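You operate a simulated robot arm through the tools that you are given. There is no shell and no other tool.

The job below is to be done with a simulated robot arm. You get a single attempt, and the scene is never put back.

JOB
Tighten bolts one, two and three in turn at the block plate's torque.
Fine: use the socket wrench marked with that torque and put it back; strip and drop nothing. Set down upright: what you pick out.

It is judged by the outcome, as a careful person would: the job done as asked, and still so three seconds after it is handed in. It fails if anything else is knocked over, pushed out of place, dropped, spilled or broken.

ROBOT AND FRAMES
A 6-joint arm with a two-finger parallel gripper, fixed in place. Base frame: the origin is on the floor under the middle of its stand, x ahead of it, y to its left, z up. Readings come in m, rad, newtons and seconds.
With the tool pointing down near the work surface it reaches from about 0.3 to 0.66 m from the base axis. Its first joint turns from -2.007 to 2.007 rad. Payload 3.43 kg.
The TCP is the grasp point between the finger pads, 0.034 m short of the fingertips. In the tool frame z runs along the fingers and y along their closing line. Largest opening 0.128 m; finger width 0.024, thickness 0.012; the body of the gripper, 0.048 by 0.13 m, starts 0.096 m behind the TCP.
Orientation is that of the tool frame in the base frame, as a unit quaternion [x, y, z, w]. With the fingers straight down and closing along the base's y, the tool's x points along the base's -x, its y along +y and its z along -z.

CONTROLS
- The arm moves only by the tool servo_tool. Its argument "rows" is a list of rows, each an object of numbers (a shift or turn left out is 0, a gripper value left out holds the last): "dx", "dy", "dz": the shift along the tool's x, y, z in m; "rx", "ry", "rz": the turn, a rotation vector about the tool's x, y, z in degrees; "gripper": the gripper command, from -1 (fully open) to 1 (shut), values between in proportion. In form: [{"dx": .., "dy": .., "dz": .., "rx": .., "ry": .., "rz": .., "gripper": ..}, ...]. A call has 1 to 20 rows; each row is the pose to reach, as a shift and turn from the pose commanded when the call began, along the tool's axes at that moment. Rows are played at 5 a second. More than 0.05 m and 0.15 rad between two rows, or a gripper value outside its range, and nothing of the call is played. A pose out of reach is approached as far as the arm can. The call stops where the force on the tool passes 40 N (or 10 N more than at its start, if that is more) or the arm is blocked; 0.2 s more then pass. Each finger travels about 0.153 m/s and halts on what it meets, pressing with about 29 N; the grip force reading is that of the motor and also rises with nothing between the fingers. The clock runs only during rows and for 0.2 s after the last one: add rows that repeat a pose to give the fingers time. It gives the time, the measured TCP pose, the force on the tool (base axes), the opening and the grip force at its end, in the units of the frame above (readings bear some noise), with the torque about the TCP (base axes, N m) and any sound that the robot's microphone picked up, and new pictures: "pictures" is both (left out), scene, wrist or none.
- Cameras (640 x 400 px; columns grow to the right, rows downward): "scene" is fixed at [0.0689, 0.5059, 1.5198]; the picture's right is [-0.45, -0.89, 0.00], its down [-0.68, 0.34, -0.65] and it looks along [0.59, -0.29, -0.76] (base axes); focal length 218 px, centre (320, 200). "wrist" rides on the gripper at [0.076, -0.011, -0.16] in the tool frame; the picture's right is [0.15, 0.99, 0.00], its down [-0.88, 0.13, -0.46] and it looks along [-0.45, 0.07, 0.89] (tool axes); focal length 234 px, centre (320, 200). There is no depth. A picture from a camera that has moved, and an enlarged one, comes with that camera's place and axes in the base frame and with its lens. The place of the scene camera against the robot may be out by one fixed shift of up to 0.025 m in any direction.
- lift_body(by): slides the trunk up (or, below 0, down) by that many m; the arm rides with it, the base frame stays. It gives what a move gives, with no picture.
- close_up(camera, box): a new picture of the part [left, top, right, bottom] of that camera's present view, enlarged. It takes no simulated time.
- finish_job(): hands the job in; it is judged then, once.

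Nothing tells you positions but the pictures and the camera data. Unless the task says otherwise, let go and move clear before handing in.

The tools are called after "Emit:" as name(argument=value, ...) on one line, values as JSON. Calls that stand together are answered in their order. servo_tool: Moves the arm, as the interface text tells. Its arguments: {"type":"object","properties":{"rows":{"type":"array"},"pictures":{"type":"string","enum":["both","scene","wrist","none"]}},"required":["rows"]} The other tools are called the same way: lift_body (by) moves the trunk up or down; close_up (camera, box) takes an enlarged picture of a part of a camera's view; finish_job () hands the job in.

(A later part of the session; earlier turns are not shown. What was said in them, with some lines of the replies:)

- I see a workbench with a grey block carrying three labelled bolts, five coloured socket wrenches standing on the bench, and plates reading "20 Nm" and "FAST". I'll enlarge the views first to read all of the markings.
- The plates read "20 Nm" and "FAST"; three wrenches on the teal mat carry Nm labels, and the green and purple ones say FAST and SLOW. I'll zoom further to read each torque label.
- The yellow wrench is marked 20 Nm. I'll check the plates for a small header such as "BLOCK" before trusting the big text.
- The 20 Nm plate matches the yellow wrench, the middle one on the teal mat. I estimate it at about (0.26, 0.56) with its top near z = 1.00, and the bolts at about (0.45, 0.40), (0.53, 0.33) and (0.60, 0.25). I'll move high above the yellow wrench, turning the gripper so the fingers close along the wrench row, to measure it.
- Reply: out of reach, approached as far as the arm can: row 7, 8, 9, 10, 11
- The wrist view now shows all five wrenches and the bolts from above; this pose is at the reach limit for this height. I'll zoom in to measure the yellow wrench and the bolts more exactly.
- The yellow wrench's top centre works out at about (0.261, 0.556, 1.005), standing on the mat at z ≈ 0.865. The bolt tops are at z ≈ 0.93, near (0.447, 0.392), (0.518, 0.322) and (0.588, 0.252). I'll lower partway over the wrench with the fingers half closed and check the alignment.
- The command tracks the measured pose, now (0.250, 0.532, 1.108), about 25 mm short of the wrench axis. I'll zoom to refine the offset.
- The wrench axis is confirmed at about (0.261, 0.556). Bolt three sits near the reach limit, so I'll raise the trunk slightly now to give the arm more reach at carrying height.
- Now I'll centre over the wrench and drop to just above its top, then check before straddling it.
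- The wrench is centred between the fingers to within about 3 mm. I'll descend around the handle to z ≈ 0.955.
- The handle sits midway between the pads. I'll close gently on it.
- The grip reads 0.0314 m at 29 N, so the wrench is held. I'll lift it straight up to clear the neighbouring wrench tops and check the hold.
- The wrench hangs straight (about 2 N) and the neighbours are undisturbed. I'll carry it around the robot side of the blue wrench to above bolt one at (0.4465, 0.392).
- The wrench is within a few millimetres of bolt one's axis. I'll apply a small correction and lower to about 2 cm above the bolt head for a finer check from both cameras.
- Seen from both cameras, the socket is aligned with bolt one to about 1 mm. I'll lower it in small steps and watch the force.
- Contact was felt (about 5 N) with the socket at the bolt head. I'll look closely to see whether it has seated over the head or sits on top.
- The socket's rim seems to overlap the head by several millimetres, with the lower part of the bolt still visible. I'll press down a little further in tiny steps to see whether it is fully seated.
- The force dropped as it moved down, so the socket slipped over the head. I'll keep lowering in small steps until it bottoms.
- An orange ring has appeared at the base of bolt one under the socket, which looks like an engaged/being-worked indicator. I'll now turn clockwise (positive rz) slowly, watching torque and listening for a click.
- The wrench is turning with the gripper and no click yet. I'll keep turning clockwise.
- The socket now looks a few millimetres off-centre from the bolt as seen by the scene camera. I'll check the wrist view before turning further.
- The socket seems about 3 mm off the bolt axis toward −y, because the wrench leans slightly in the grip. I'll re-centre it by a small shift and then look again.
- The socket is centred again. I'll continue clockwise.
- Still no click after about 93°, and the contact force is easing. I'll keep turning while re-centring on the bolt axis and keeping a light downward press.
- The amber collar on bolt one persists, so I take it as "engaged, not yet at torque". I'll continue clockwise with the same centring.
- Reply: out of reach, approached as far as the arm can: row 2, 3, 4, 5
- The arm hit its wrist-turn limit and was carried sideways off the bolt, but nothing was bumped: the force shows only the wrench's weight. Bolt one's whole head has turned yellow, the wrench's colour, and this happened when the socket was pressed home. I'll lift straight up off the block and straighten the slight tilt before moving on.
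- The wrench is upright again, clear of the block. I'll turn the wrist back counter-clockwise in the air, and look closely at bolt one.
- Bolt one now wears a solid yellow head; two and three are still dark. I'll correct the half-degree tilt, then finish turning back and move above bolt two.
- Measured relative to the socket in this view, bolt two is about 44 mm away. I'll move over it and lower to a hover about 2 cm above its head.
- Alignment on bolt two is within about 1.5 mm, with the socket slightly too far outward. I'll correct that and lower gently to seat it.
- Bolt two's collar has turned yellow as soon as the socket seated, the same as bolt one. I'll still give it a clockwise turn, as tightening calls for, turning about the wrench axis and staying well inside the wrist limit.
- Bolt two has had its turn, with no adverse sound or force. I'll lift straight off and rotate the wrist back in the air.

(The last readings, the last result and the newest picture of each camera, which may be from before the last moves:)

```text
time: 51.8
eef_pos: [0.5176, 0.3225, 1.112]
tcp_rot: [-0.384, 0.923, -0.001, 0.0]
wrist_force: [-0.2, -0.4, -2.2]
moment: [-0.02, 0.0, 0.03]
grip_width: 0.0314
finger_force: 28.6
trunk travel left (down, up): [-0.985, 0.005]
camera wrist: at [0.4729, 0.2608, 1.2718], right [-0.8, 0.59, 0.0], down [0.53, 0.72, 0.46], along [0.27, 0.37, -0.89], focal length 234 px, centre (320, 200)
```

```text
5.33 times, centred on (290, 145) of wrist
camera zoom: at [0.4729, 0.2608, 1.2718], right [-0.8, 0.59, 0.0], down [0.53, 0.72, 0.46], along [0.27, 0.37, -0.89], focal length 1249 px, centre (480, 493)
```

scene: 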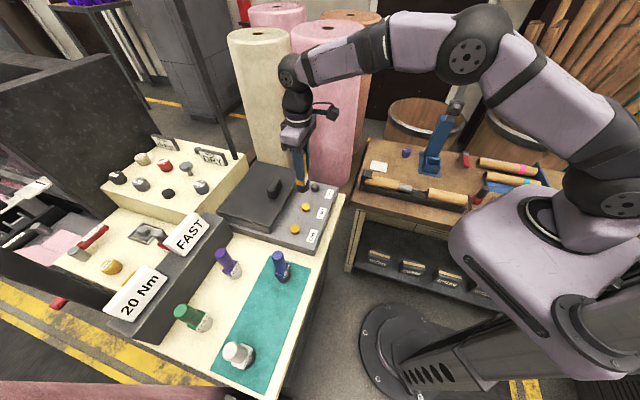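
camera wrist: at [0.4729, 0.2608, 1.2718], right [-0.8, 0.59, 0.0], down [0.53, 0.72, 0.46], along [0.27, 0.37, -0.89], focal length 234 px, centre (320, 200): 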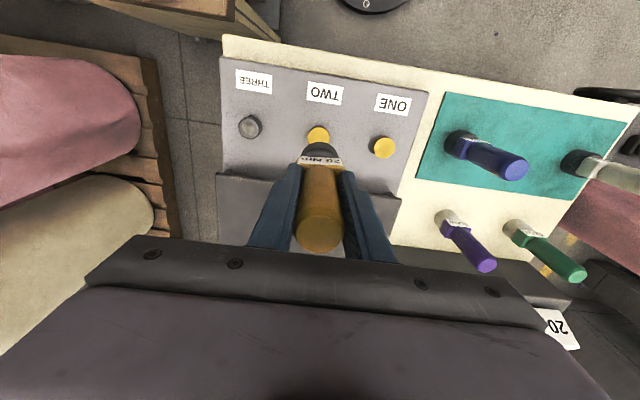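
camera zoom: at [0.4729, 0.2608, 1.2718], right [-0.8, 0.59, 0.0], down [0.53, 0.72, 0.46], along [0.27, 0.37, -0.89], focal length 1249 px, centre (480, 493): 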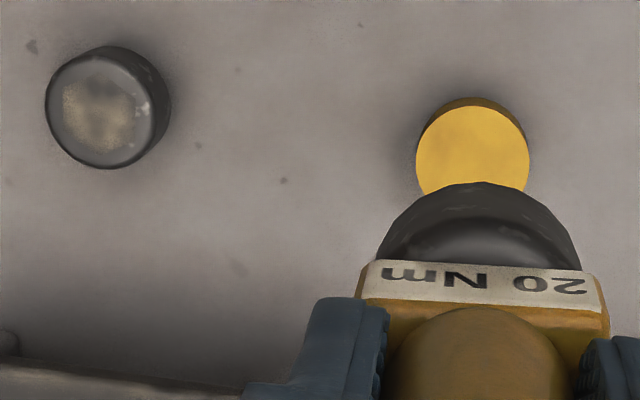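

Bolts one and two are both yellow. I'll carry the wrench to bolt three, about (0.069, −0.075) away in base axes, staying slightly lower to remain within reach, and hover above it.

Emit:
servo_tool(rows=[{"dz": 0.025}, {"dx": 0.001, "dy": -0.025, "dz": 0.045}, {"dx": 0.002, "dy": -0.051, "dz": 0.045}, {"dx": 0.003, "dy": -0.077, "dz": 0.045}, {"dx": 0.0042, "dy": -0.1019, "dz": 0.045}, {"dx": 0.0042, "dy": -0.1019, "dz": 0.055}, {"dx": 0.0042, "dy": -0.1019, "dz": 0.067}, {"dx": 0.0042, "dy": -0.1019, "dz": 0.067}])

Emit:
close_up(camera="wrist", box=[280, 110, 360, 175])

Emit:
close_up(camera="scene", box=[295, 162, 335, 202])

```text
time: 53.6
eef_pos: [0.5873, 0.2486, 1.0449]
tcp_rot: [-0.383, 0.924, 0.0, -0.001]
wrist_force: [0.5, 0.4, -1.1]
moment: [-0.02, 0.02, -0.01]
grip_width: 0.0313
finger_force: 29.2
trunk travel left (down, up): [-0.985, 0.005]
camera wrist: at [0.5416, 0.1859, 1.205], right [-0.8, 0.6, 0.0], down [0.53, 0.72, 0.46], along [0.27, 0.36, -0.89], focal length 234 px, centre (320, 200)
```

scene: 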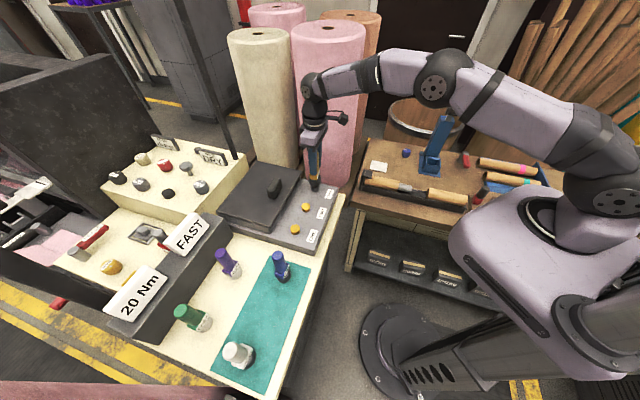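
wrist: 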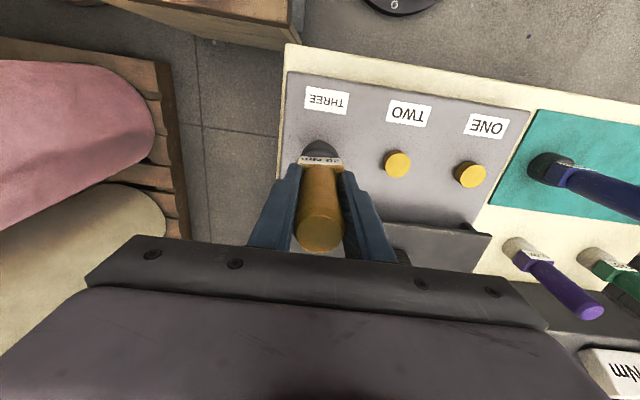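

```text
6.15 times, centred on (320, 142) of wrist
camera zoom: at [0.5416, 0.1859, 1.205], right [-0.8, 0.6, 0.0], down [0.53, 0.72, 0.46], along [0.27, 0.36, -0.89], focal length 1441 px, centre (320, 554)
```

zoom: 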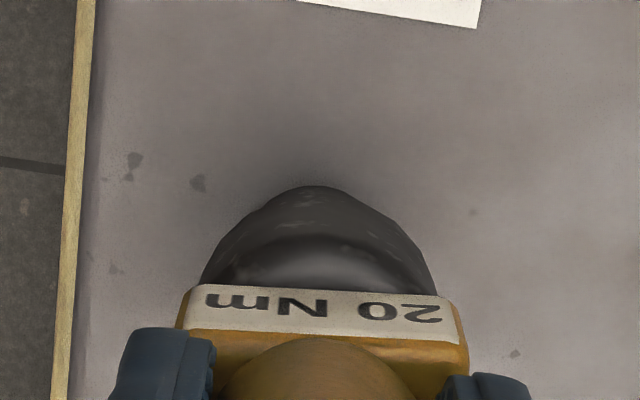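

```text
10.00 times, centred on (315, 182) of scene
camera zoom: at [0.0689, 0.5059, 1.5198], right [-0.45, -0.89, 0.0], down [-0.68, 0.34, -0.65], along [0.59, -0.29, -0.76], focal length 2182 px, centre (370, 380)
```

zoom: 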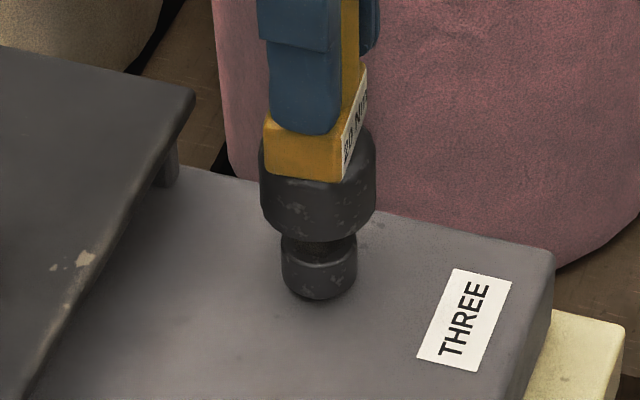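

Bolt three is lined up to about 1 mm. I'll apply a 1 mm nudge and lower gently to seat.

Emit:
servo_tool(rows=[{"dy": -0.001, "dz": 0.006}, {"dy": -0.001, "dz": 0.012}, {"dy": -0.001, "dz": 0.017}, {"dy": -0.001, "dz": 0.021}, {"dy": -0.001, "dz": 0.024}, {"dy": -0.001, "dz": 0.027}, {"dy": -0.001, "dz": 0.03}, {"dy": -0.001, "dz": 0.03}], pictures="none")

Emit:
close_up(camera="scene", box=[295, 162, 335, 202])

```text
time: 55.4
eef_pos: [0.5871, 0.2467, 1.0148]
tcp_rot: [-0.382, 0.924, -0.002, 0.002]
wrist_force: [3.0, 1.5, 7.1]
moment: [0.13, -0.23, -0.02]
grip_width: 0.0311
finger_force: 29.5
trunk travel left (down, up): [-0.985, 0.005]
```

```text
10.00 times, centred on (315, 182) of scene
camera zoom: at [0.0689, 0.5059, 1.5198], right [-0.45, -0.89, 0.0], down [-0.68, 0.34, -0.65], along [0.59, -0.29, -0.76], focal length 2182 px, centre (370, 380)
```

zoom: 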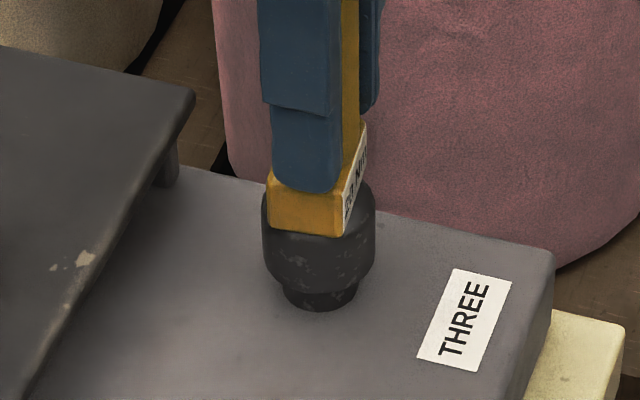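

Emit:
servo_tool(rows=[{"dz": 0.001}, {"dz": 0.002}, {"dz": 0.003}, {"dz": 0.003}], pictures="none")

Emit:
close_up(camera="scene", box=[295, 162, 335, 202])

```text
time: 56.4
eef_pos: [0.5874, 0.248, 1.0137]
tcp_rot: [-0.381, 0.924, 0.0, 0.003]
wrist_force: [3.1, 0.3, 16.9]
moment: [0.1, -0.26, -0.05]
grip_width: 0.0311
finger_force: 29.1
trunk travel left (down, up): [-0.985, 0.005]
```

```text
10.00 times, centred on (315, 182) of scene
camera zoom: at [0.0689, 0.5059, 1.5198], right [-0.45, -0.89, 0.0], down [-0.68, 0.34, -0.65], along [0.59, -0.29, -0.76], focal length 2182 px, centre (370, 380)
```

zoom: 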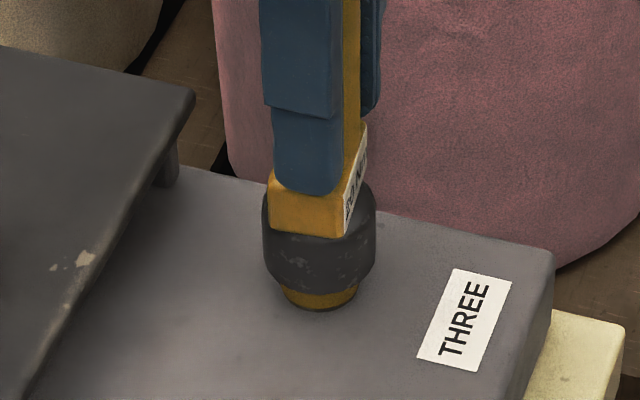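

Bolt three has turned yellow too. I'll ease the press slightly and give it the same clockwise turn.

Emit:
servo_tool(rows=[{"dz": -0.0015}, {"dz": -0.0015, "dy": 0.0003, "rz": 6}, {"dz": -0.0015, "dy": 0.0006, "rz": 12}, {"dz": -0.0015, "dx": -0.0002, "dy": 0.001, "rz": 18}, {"dz": -0.0015, "dx": -0.0003, "dy": 0.0012, "rz": 24}, {"dz": -0.0015, "dx": -0.0004, "dy": 0.0015, "rz": 30}, {"dz": -0.0015, "dx": -0.0006, "dy": 0.0018, "rz": 36}, {"dz": -0.0015, "dx": -0.0008, "dy": 0.002, "rz": 42}, {"dz": -0.0015, "dx": -0.001, "dy": 0.0022, "rz": 48}, {"dz": -0.0015, "dx": -0.0012, "dy": 0.0024, "rz": 54}, {"dz": -0.0015, "dx": -0.0015, "dy": 0.0026, "rz": 60}], pictures="none")

Emit:
close_up(camera="scene", box=[295, 162, 335, 202])

```text
time: 58.8
eef_pos: [0.5854, 0.2502, 1.0136]
tcp_rot: [0.132, 0.991, 0.0, 0.001]
wrist_force: [-1.8, -2.1, 5.4]
moment: [-0.18, 0.17, -0.01]
grip_width: 0.0312
finger_force: 29.4
trunk travel left (down, up): [-0.985, 0.005]
```

```text
10.00 times, centred on (315, 182) of scene
camera zoom: at [0.0689, 0.5059, 1.5198], right [-0.45, -0.89, 0.0], down [-0.68, 0.34, -0.65], along [0.59, -0.29, -0.76], focal length 2182 px, centre (370, 380)
```

zoom: 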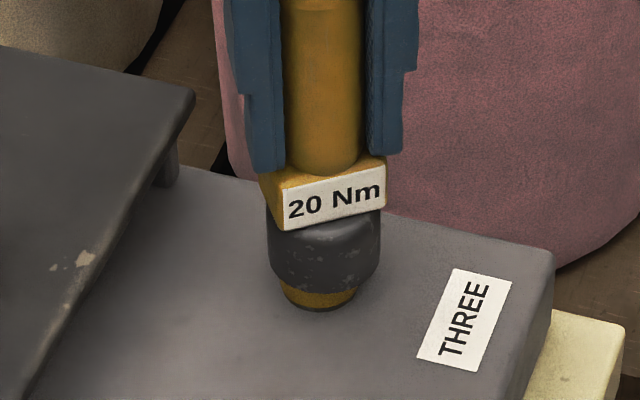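

Emit:
servo_tool(rows=[{"dy": 0.0003, "rz": 6}, {"dy": 0.0006, "rz": 12}, {"dx": -0.0002, "dy": 0.001, "rz": 18}, {"dx": -0.0003, "dy": 0.0012, "rz": 24}, {"dx": -0.0004, "dy": 0.0015, "rz": 30}, {"dx": -0.0006, "dy": 0.0018, "rz": 36}, {"dx": -0.0008, "dy": 0.002, "rz": 42}, {"dx": -0.001, "dy": 0.0022, "rz": 48}, {"dx": -0.0012, "dy": 0.0024, "rz": 54}, {"dx": -0.0015, "dy": 0.0026, "rz": 60}], pictures="none")

Emit:
close_up(camera="scene", box=[280, 162, 340, 240])

```text
time: 61.0
eef_pos: [0.588, 0.2528, 1.0129]
tcp_rot: [0.609, 0.793, 0.001, 0.001]
wrist_force: [-0.8, -1.0, 2.6]
moment: [-0.13, 0.15, 0.02]
grip_width: 0.0307
finger_force: 28.7
trunk travel left (down, up): [-0.985, 0.005]
```

```text
5.13 times, centred on (310, 201) of scene
camera zoom: at [0.0689, 0.5059, 1.5198], right [-0.45, -0.89, 0.0], down [-0.68, 0.34, -0.65], along [0.59, -0.29, -0.76], focal length 1119 px, centre (371, 195)
```

zoom: 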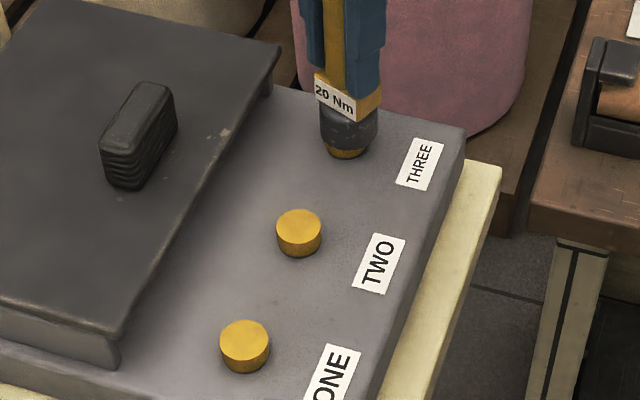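

All three bolts are yellow. I'll lift off bolt three and turn the wrist back in the air.

Emit:
servo_tool(rows=[{"dz": -0.008}, {"dz": -0.02}, {"dz": -0.035}, {"dz": -0.047}, {"dz": -0.047, "rz": -7.5}, {"dz": -0.047, "rz": -15}, {"dz": -0.047, "rz": -22.5}, {"dz": -0.047, "rz": -30}, {"dz": -0.047, "rz": -37.5}, {"dz": -0.047, "rz": -45}, {"dz": -0.047, "rz": -52.5}, {"dz": -0.047, "rz": -60}, {"dz": -0.047, "rz": -67.5}, {"dz": -0.047, "rz": -75}, {"dz": -0.047, "rz": -82.5}, {"dz": -0.047, "rz": -90}, {"dz": -0.047, "rz": -97.5}, {"dz": -0.047, "rz": -105}, {"dz": -0.047, "rz": -112.5}, {"dz": -0.047, "rz": -120}])

Emit:
close_up(camera="wrist", box=[270, 110, 370, 260])

Emit:
close_up(camera="scene", box=[270, 120, 350, 240])

```text
time: 65.2
eef_pos: [0.589, 0.2521, 1.0594]
tcp_rot: [-0.386, 0.923, 0.0, 0.0]
wrist_force: [-0.6, 0.6, -1.8]
moment: [-0.01, 0.0, 0.01]
grip_width: 0.0312
finger_force: 29.1
trunk travel left (down, up): [-0.985, 0.005]
camera wrist: at [0.5441, 0.1901, 1.2204], right [-0.8, 0.59, 0.0], down [0.53, 0.72, 0.46], along [0.27, 0.37, -0.89], focal length 234 px, centre (320, 200)
```

scene: 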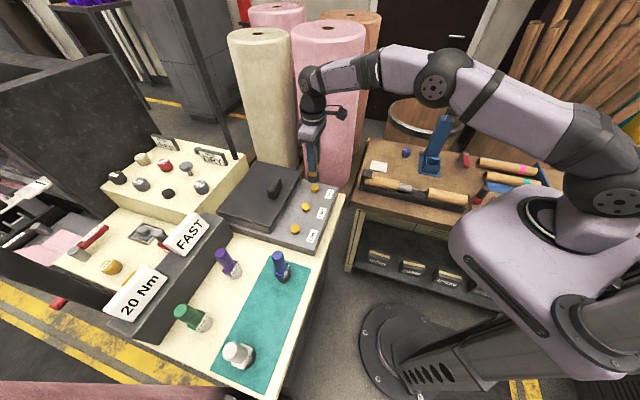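
wrist: 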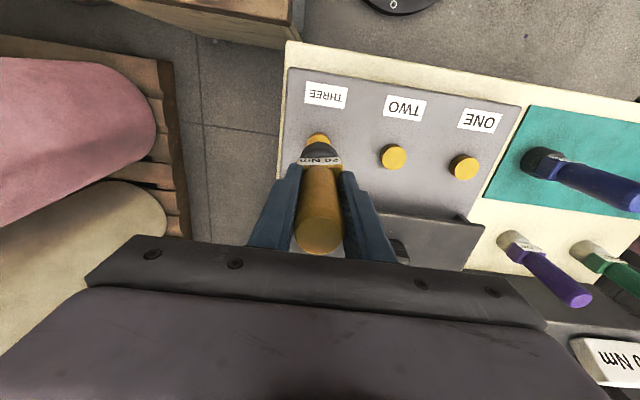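

```text
2.67 times, centred on (320, 185) of wrist
camera zoom: at [0.5441, 0.1901, 1.2204], right [-0.8, 0.59, 0.0], down [0.53, 0.72, 0.46], along [0.27, 0.37, -0.89], focal length 624 px, centre (320, 240)
```

zoom: 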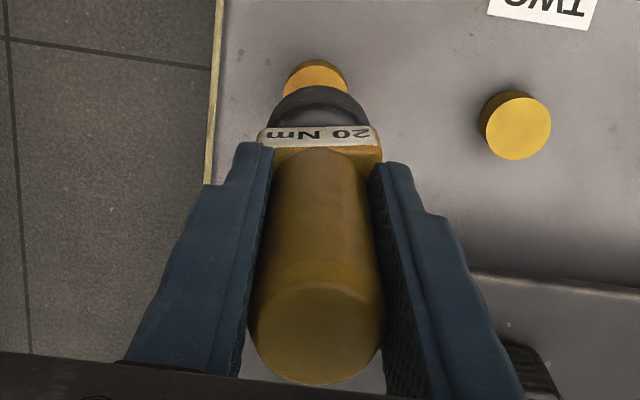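

```text
3.33 times, centred on (310, 180) of scene
camera zoom: at [0.0689, 0.5059, 1.5198], right [-0.45, -0.89, 0.0], down [-0.68, 0.34, -0.65], along [0.59, -0.29, -0.76], focal length 727 px, centre (353, 267)
```

zoom: 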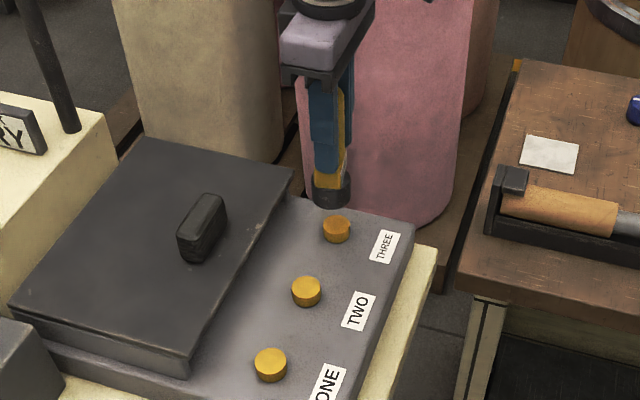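

All three heads are yellow and the wrench is held straight. I'll carry it back around the robot side of the blue wrench to above its original spot on the mat.

Emit:
servo_tool(rows=[{"dx": 0.0125, "dy": 0.0295, "dz": -0.015}, {"dx": 0.025, "dy": 0.059, "dz": -0.03}, {"dx": 0.0376, "dy": 0.0886, "dz": -0.045}, {"dx": 0.0502, "dy": 0.1181, "dz": -0.06}, {"dx": 0.0561, "dy": 0.1546, "dz": -0.06}, {"dx": 0.062, "dy": 0.1912, "dz": -0.06}, {"dx": 0.0679, "dy": 0.2277, "dz": -0.06}, {"dx": 0.0738, "dy": 0.2642, "dz": -0.06}, {"dx": 0.0797, "dy": 0.3008, "dz": -0.06}, {"dx": 0.0856, "dy": 0.3373, "dz": -0.06}, {"dx": 0.0686, "dy": 0.3649, "dz": -0.06}, {"dx": 0.0517, "dy": 0.3925, "dz": -0.06}, {"dx": 0.0347, "dy": 0.42, "dz": -0.06}, {"dx": 0.0177, "dy": 0.4476, "dz": -0.06}, {"dx": 0.0177, "dy": 0.4476, "dz": -0.06}])

Emit:
close_up(camera="wrist", box=[220, 90, 430, 260])

Emit:
close_up(camera="scene", box=[200, 220, 320, 340])

```text
time: 68.4
eef_pos: [0.259, 0.5552, 1.1189]
tcp_rot: [-0.383, 0.924, -0.002, 0.001]
wrist_force: [0.8, 1.0, -1.3]
moment: [-0.02, 0.02, 0.04]
grip_width: 0.031
finger_force: 29.1
trunk travel left (down, up): [-0.985, 0.005]
camera wrist: at [0.214, 0.493, 1.2795], right [-0.8, 0.6, 0.0], down [0.53, 0.72, 0.45], along [0.27, 0.36, -0.89], focal length 234 px, centre (320, 200)
```

scene: 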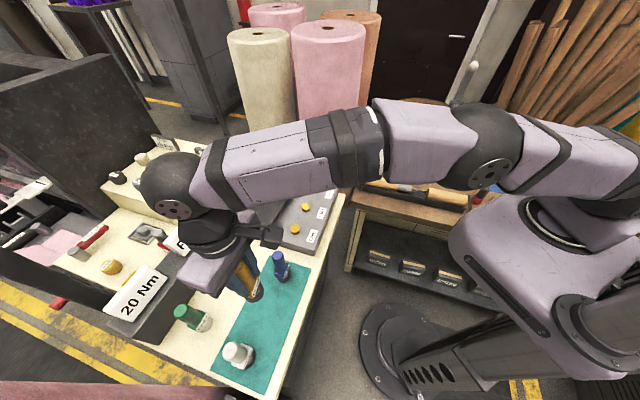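
wrist: 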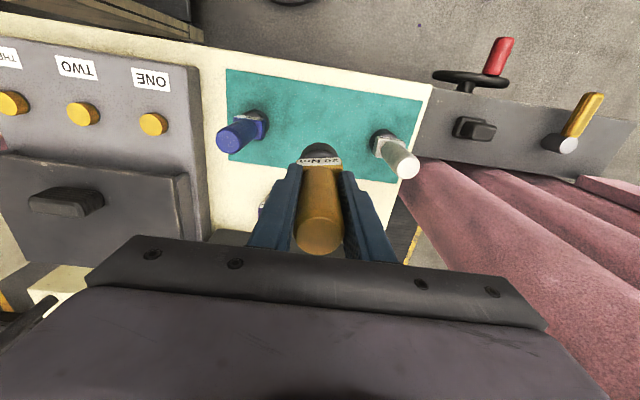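

```text
2.35 times, centred on (325, 175) of wrist
camera zoom: at [0.214, 0.493, 1.2795], right [-0.8, 0.6, 0.0], down [0.53, 0.72, 0.45], along [0.27, 0.36, -0.89], focal length 551 px, centre (308, 259)
```

zoom: 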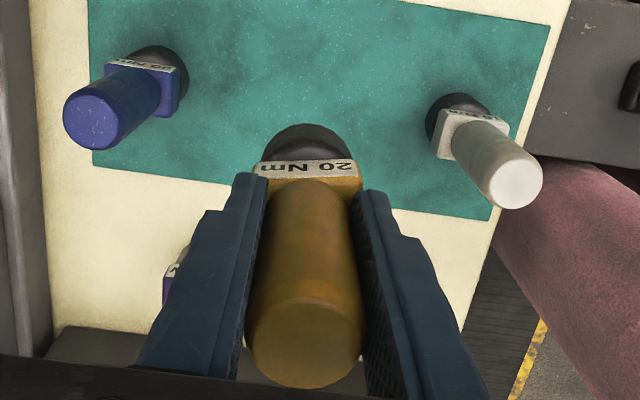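

```text
3.33 times, centred on (260, 280) of scene
camera zoom: at [0.0689, 0.5059, 1.5198], right [-0.45, -0.89, 0.0], down [-0.68, 0.34, -0.65], along [0.59, -0.29, -0.76], focal length 727 px, centre (520, -67)
```

zoom: 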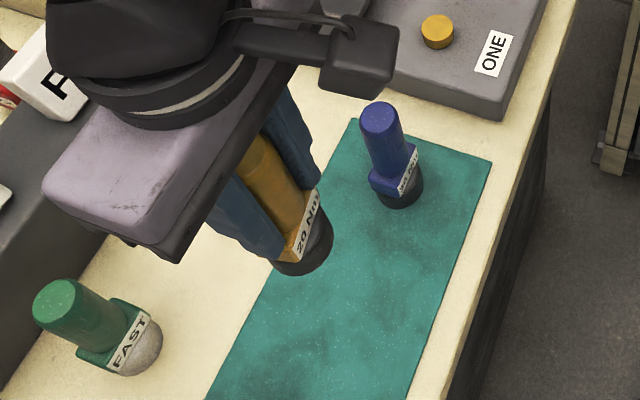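

The picture matches the one taken right after lifting, so the wrench has not slipped. I'll lower it to its old spot, slowing near the mat.

Emit:
servo_tool(rows=[{"dz": 0.03}, {"dz": 0.06}, {"dz": 0.09}, {"dz": 0.115}, {"dz": 0.135}, {"dz": 0.148}, {"dz": 0.155}, {"dz": 0.159}, {"dz": 0.161}, {"dz": 0.161}])

Emit:
close_up(camera="scene", box=[235, 270, 295, 330])

Emit:
close_up(camera="wrist", box=[270, 110, 370, 190])

```text
time: 70.6
eef_pos: [0.2596, 0.5574, 0.9591]
tcp_rot: [-0.383, 0.924, -0.001, 0.0]
wrist_force: [-0.7, 0.3, -2.1]
moment: [-0.01, -0.04, -0.01]
grip_width: 0.0312
finger_force: 29.3
trunk travel left (down, up): [-0.985, 0.005]
camera wrist: at [0.2149, 0.494, 1.1186], right [-0.8, 0.6, 0.0], down [0.53, 0.72, 0.46], along [0.27, 0.37, -0.89], focal length 234 px, centre (320, 200)
```

scene: 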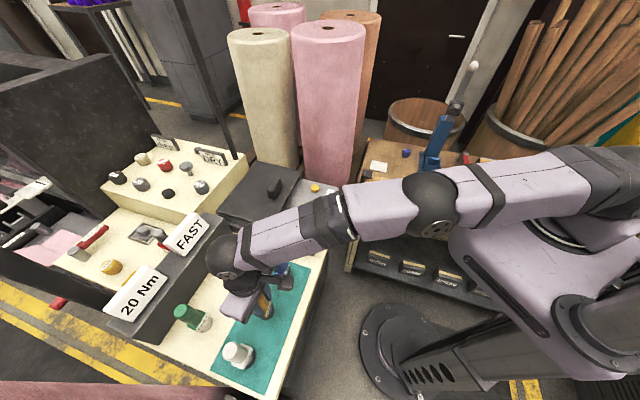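
wrist: 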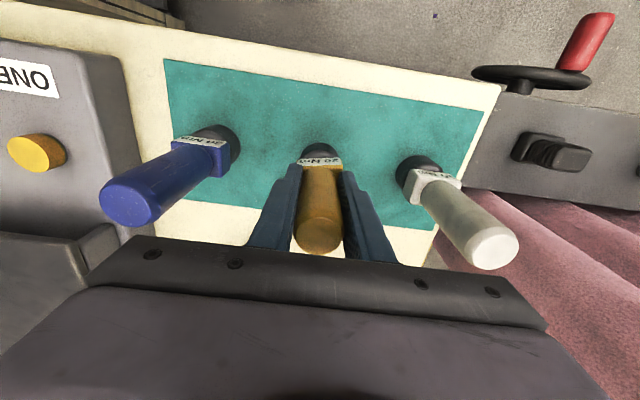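

```text
6.67 times, centred on (265, 300) of scene
camera zoom: at [0.0689, 0.5059, 1.5198], right [-0.45, -0.89, 0.0], down [-0.68, 0.34, -0.65], along [0.59, -0.29, -0.76], focal length 1455 px, centre (687, -467)
```

zoom: 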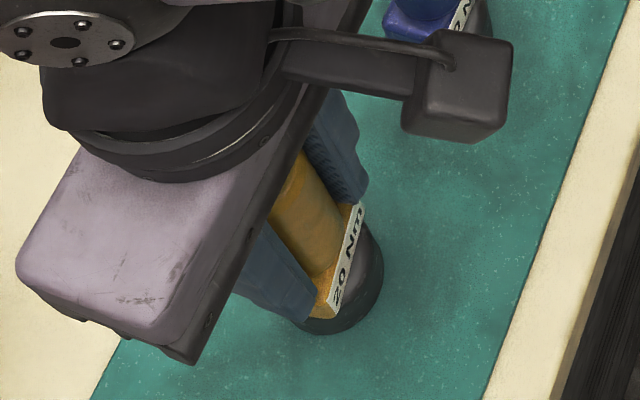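

```text
5.00 times, centred on (320, 150) of wrist
camera zoom: at [0.2149, 0.494, 1.1186], right [-0.8, 0.6, 0.0], down [0.53, 0.72, 0.46], along [0.27, 0.37, -0.89], focal length 1171 px, centre (320, 450)
```

zoom: 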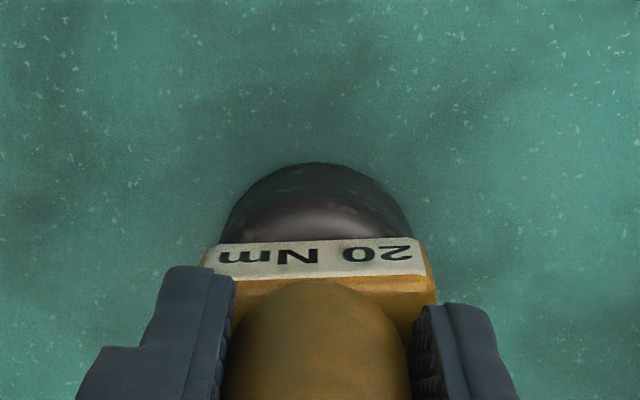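

Not touching yet. I'll go down in 1 mm steps until the mat takes the weight.

Emit:
servo_tool(rows=[{"dz": 0.001}, {"dz": 0.002}, {"dz": 0.003}, {"dz": 0.003}], pictures="none")

```text
time: 71.6
eef_pos: [0.2598, 0.557, 0.9558]
tcp_rot: [-0.382, 0.924, -0.001, 0.001]
wrist_force: [0.7, -0.4, -1.3]
moment: [0.0, 0.02, 0.02]
grip_width: 0.0309
finger_force: 29.0
trunk travel left (down, up): [-0.985, 0.005]
```

Emit:
servo_tool(rows=[{"dz": 0.001}, {"dz": 0.002}, {"dz": 0.002}], pictures="none")

```text
time: 72.4
eef_pos: [0.2594, 0.557, 0.9544]
tcp_rot: [-0.382, 0.924, 0.0, 0.002]
wrist_force: [-1.0, -2.0, 11.9]
moment: [-0.2, 0.19, -0.01]
grip_width: 0.0312
finger_force: 28.5
trunk travel left (down, up): [-0.985, 0.005]
```

The mat is now taking the weight. I'll ease off by about a millimetre and open the fingers slightly first.

Emit:
servo_tool(rows=[{"dz": -0.0008}, {"dz": -0.0008}, {"dz": -0.0008, "gripper": 0.5}, {"dz": -0.0008, "gripper": 0.46}, {"dz": -0.0008, "gripper": 0.42}, {"dz": -0.0008, "gripper": 0.42}])

Emit:
close_up(camera="wrist", box=[250, 120, 390, 260])

```text
time: 73.8
eef_pos: [0.2599, 0.5559, 0.9547]
tcp_rot: [-0.384, 0.923, 0.0, 0.0]
wrist_force: [1.0, -0.7, 0.7]
moment: [0.0, 0.0, -0.02]
grip_width: 0.0369
finger_force: 0.1
trunk travel left (down, up): [-0.985, 0.005]
camera wrist: at [0.2147, 0.4936, 1.1143], right [-0.8, 0.6, 0.0], down [0.53, 0.72, 0.46], along [0.27, 0.36, -0.89], focal length 234 px, centre (320, 200)
```

scene: 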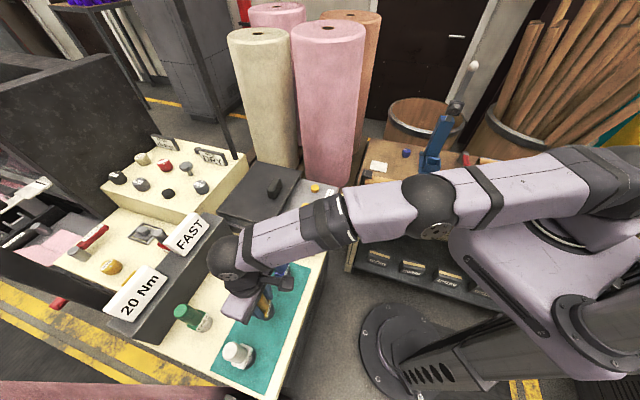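
wrist: 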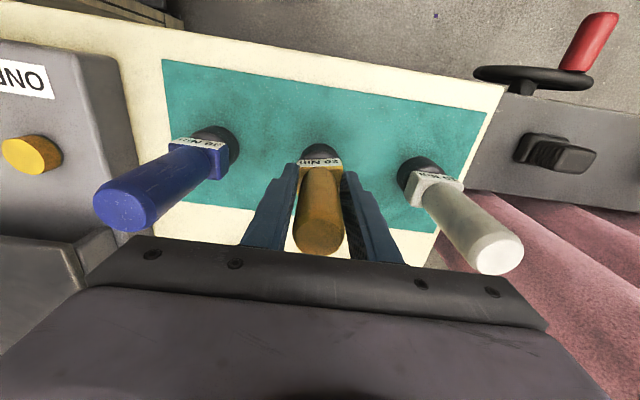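

```text
2.86 times, centred on (320, 190) of wrist
camera zoom: at [0.2147, 0.4936, 1.1143], right [-0.8, 0.6, 0.0], down [0.53, 0.72, 0.46], along [0.27, 0.36, -0.89], focal length 669 px, centre (320, 229)
```

zoom: 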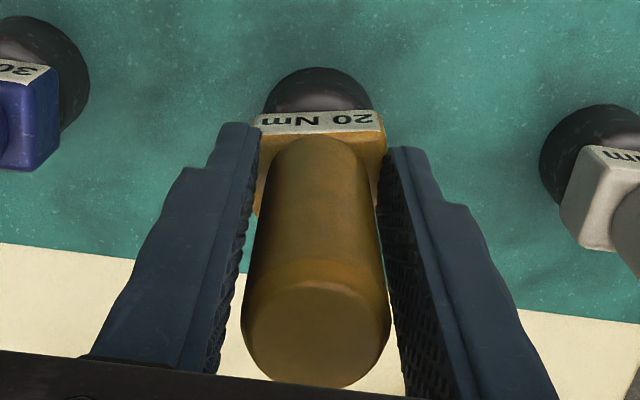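

The wrench stands on its own. I'll open the fingers wider and rise straight up.

Emit:
servo_tool(rows=[{"gripper": 0.3}, {"gripper": 0.1}, {"gripper": -0.1}, {"gripper": -0.25}, {"gripper": -0.25}], pictures="wrist")

Emit:
servo_tool(rows=[{"dz": -0.02}, {"dz": -0.045}, {"dz": -0.075}, {"dz": -0.105}, {"dz": -0.135}, {"dz": -0.16}, {"dz": -0.16}])

Emit:
close_up(camera="wrist", box=[200, 60, 440, 240])

```text
time: 75.0
eef_pos: [0.2612, 0.5556, 0.9555]
tcp_rot: [-0.382, 0.924, -0.001, 0.001]
wrist_force: [0.1, -0.2, -0.5]
moment: [0.02, -0.01, 0.01]
grip_width: 0.08
finger_force: 0.0
trunk travel left (down, up): [-0.985, 0.005]
camera wrist: at [0.2149, 0.4938, 1.1147], right [-0.8, 0.6, 0.0], down [0.53, 0.72, 0.46], along [0.27, 0.37, -0.89], focal length 234 px, centre (320, 200)
```

wrist: 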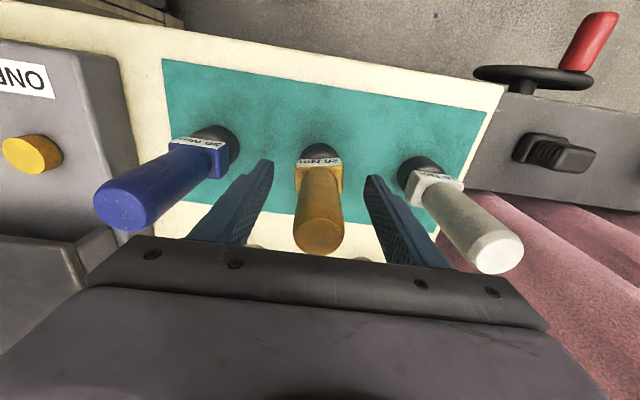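

```text
time: 76.6
eef_pos: [0.258, 0.5545, 1.1137]
tcp_rot: [-0.384, 0.924, -0.002, 0.0]
wrist_force: [-0.3, 0.3, 0.2]
moment: [-0.02, 0.03, 0.0]
grip_width: 0.0799
finger_force: 0.0
trunk travel left (down, up): [-0.985, 0.005]
camera wrist: at [0.2139, 0.4929, 1.2737], right [-0.8, 0.6, 0.0], down [0.53, 0.72, 0.46], along [0.27, 0.36, -0.89], focal length 234 px, centre (320, 200)
```

scene: 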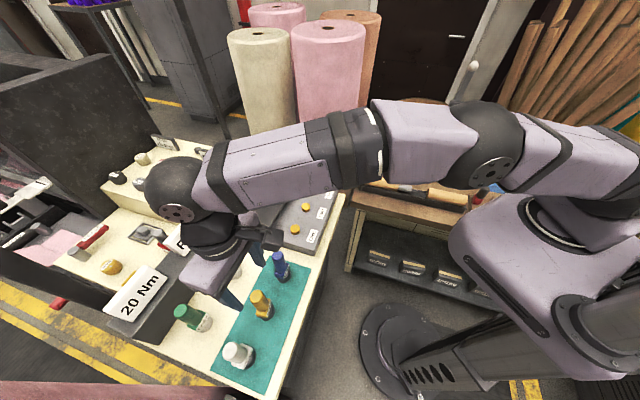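
wrist: 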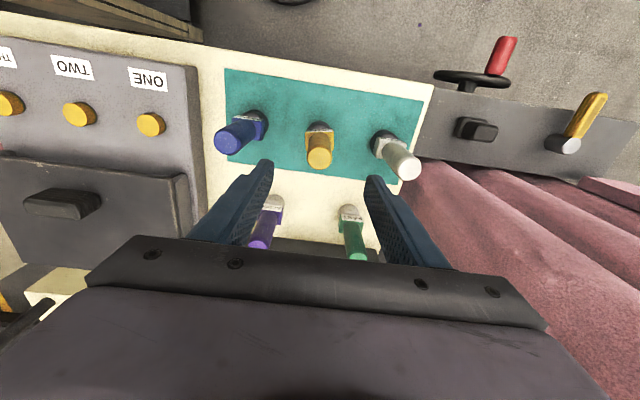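

```text
2.22 times, centred on (320, 150) of wrist
camera zoom: at [0.2139, 0.4929, 1.2737], right [-0.8, 0.6, 0.0], down [0.53, 0.72, 0.46], along [0.27, 0.36, -0.89], focal length 520 px, centre (320, 311)
```

zoom: 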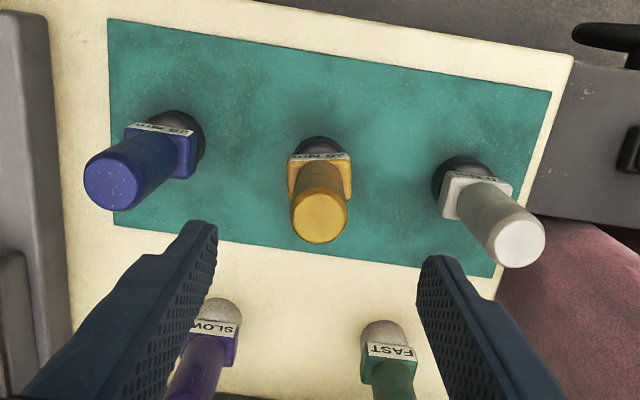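

The yellow wrench stands upright on the mat. I'll compare its position with the original view and check the bolts once more.

Emit:
close_up(camera="scene", box=[240, 280, 280, 330])

Emit:
close_up(camera="wrist", box=[0, 30, 200, 160])

Emit:
close_up(camera="scene", box=[160, 230, 320, 380])

```text
8.00 times, centred on (260, 305) of scene
camera zoom: at [0.0689, 0.5059, 1.5198], right [-0.45, -0.89, 0.0], down [-0.68, 0.34, -0.65], along [0.59, -0.29, -0.76], focal length 1746 px, centre (800, -640)
```

zoom: 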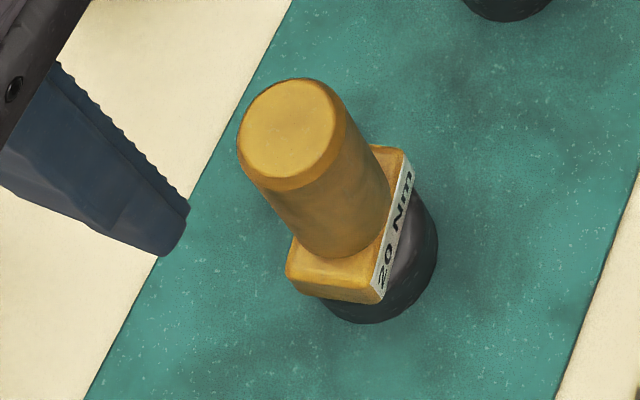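

```text
3.08 times, centred on (100, 95) of wrist
camera zoom: at [0.2139, 0.4929, 1.2737], right [-0.8, 0.6, 0.0], down [0.53, 0.72, 0.46], along [0.27, 0.36, -0.89], focal length 720 px, centre (997, 523)
```

zoom: 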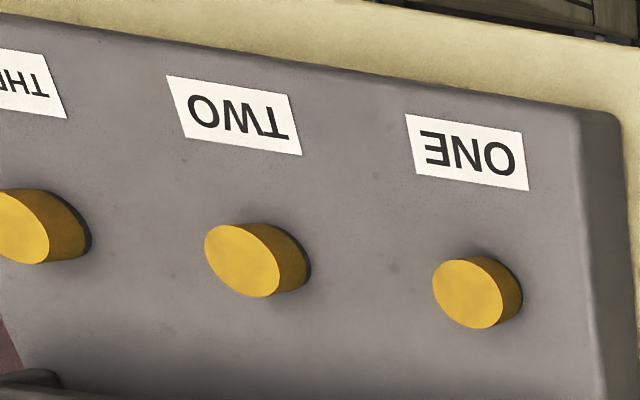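

```text
2.67 times, centred on (240, 305) of scene
camera zoom: at [0.0689, 0.5059, 1.5198], right [-0.45, -0.89, 0.0], down [-0.68, 0.34, -0.65], along [0.59, -0.29, -0.76], focal length 582 px, centre (533, -80)
```

zoom: 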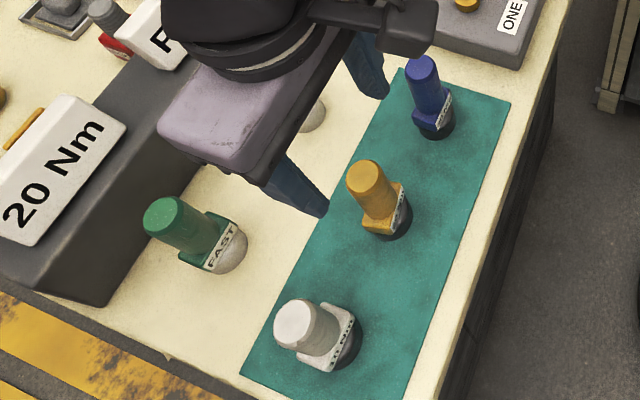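

The wrench is back within about 1 mm of its original spot, upright, and all three bolts are yellow with nothing else disturbed. I'll move the arm clear before handing in.

Emit:
servo_tool(rows=[{"dz": -0.02}, {"dx": 0.018, "dy": -0.03, "dz": -0.035}, {"dx": 0.036, "dy": -0.06, "dz": -0.035}, {"dx": 0.055, "dy": -0.09, "dz": -0.035}, {"dx": 0.0728, "dy": -0.118, "dz": -0.035}, {"dx": 0.0728, "dy": -0.118, "dz": -0.035}, {"dx": 0.0728, "dy": -0.118, "dz": -0.035}])

```text
time: 78.2
eef_pos: [0.2911, 0.4196, 1.1501]
tcp_rot: [-0.382, 0.924, 0.0, 0.001]
wrist_force: [-1.1, -1.0, 0.6]
moment: [0.03, 0.02, 0.0]
grip_width: 0.08
finger_force: 0.0
trunk travel left (down, up): [-0.985, 0.005]
camera wrist: at [0.246, 0.3571, 1.3098], right [-0.8, 0.6, 0.0], down [0.53, 0.72, 0.46], along [0.27, 0.37, -0.89], focal length 234 px, centre (320, 200)
```

scene: 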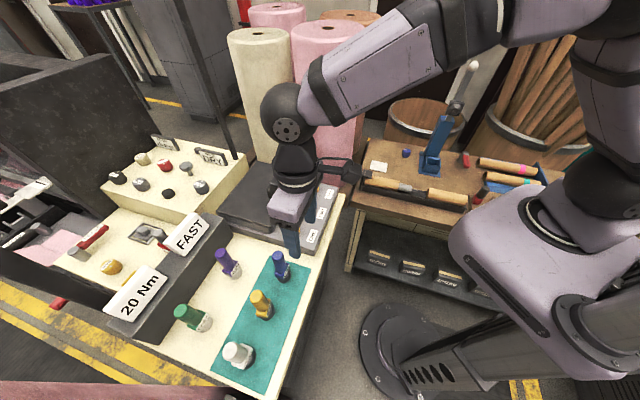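
wrist: 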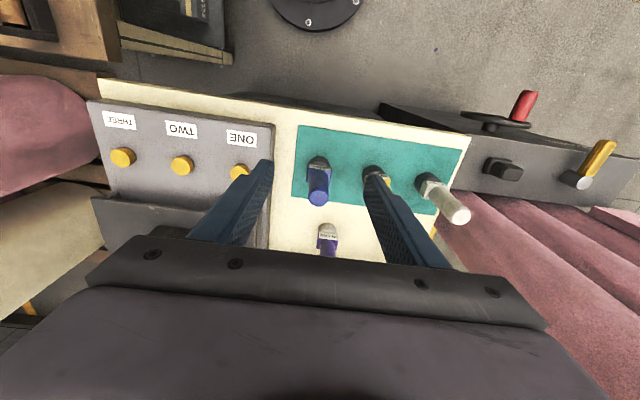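

The arm is clear, all five wrenches stand upright in their places, and bolts one, two and three all show the 20 Nm wrench's yellow. I'm handing the job in.

Emit:
finish_job()

```text
The job is handed in.
```

I worked bolts one, two and three in order with the yellow wrench marked 20 Nm, the torque on the block plate. All three bolt heads turned yellow. I take that to mean they are tightened, but I never heard a click or felt any turning resistance.

- **How each bolt went:** each head turned yellow as soon as the socket was pressed home, before any turning. I then turned each one clockwise: about 170° on bolt one, and about 120° on bolts two and three. I saw no sign of stripping, and all three heads look the same.
- **Slip on bolt one:** near the end of the turn the arm reached its wrist limit and was carried about 6 cm sideways, pulling the socket off the bolt. The force reading showed only the wrench's weight, and nothing looks knocked or moved. I kept the later turns well inside that limit.
- **Wrench:** it is back on the mat, upright, within about 1 mm of where it started and turned by no more than a few degrees. The other four wrenches are still standing in place.
- **Arm:** it let go and is clear of the bench.
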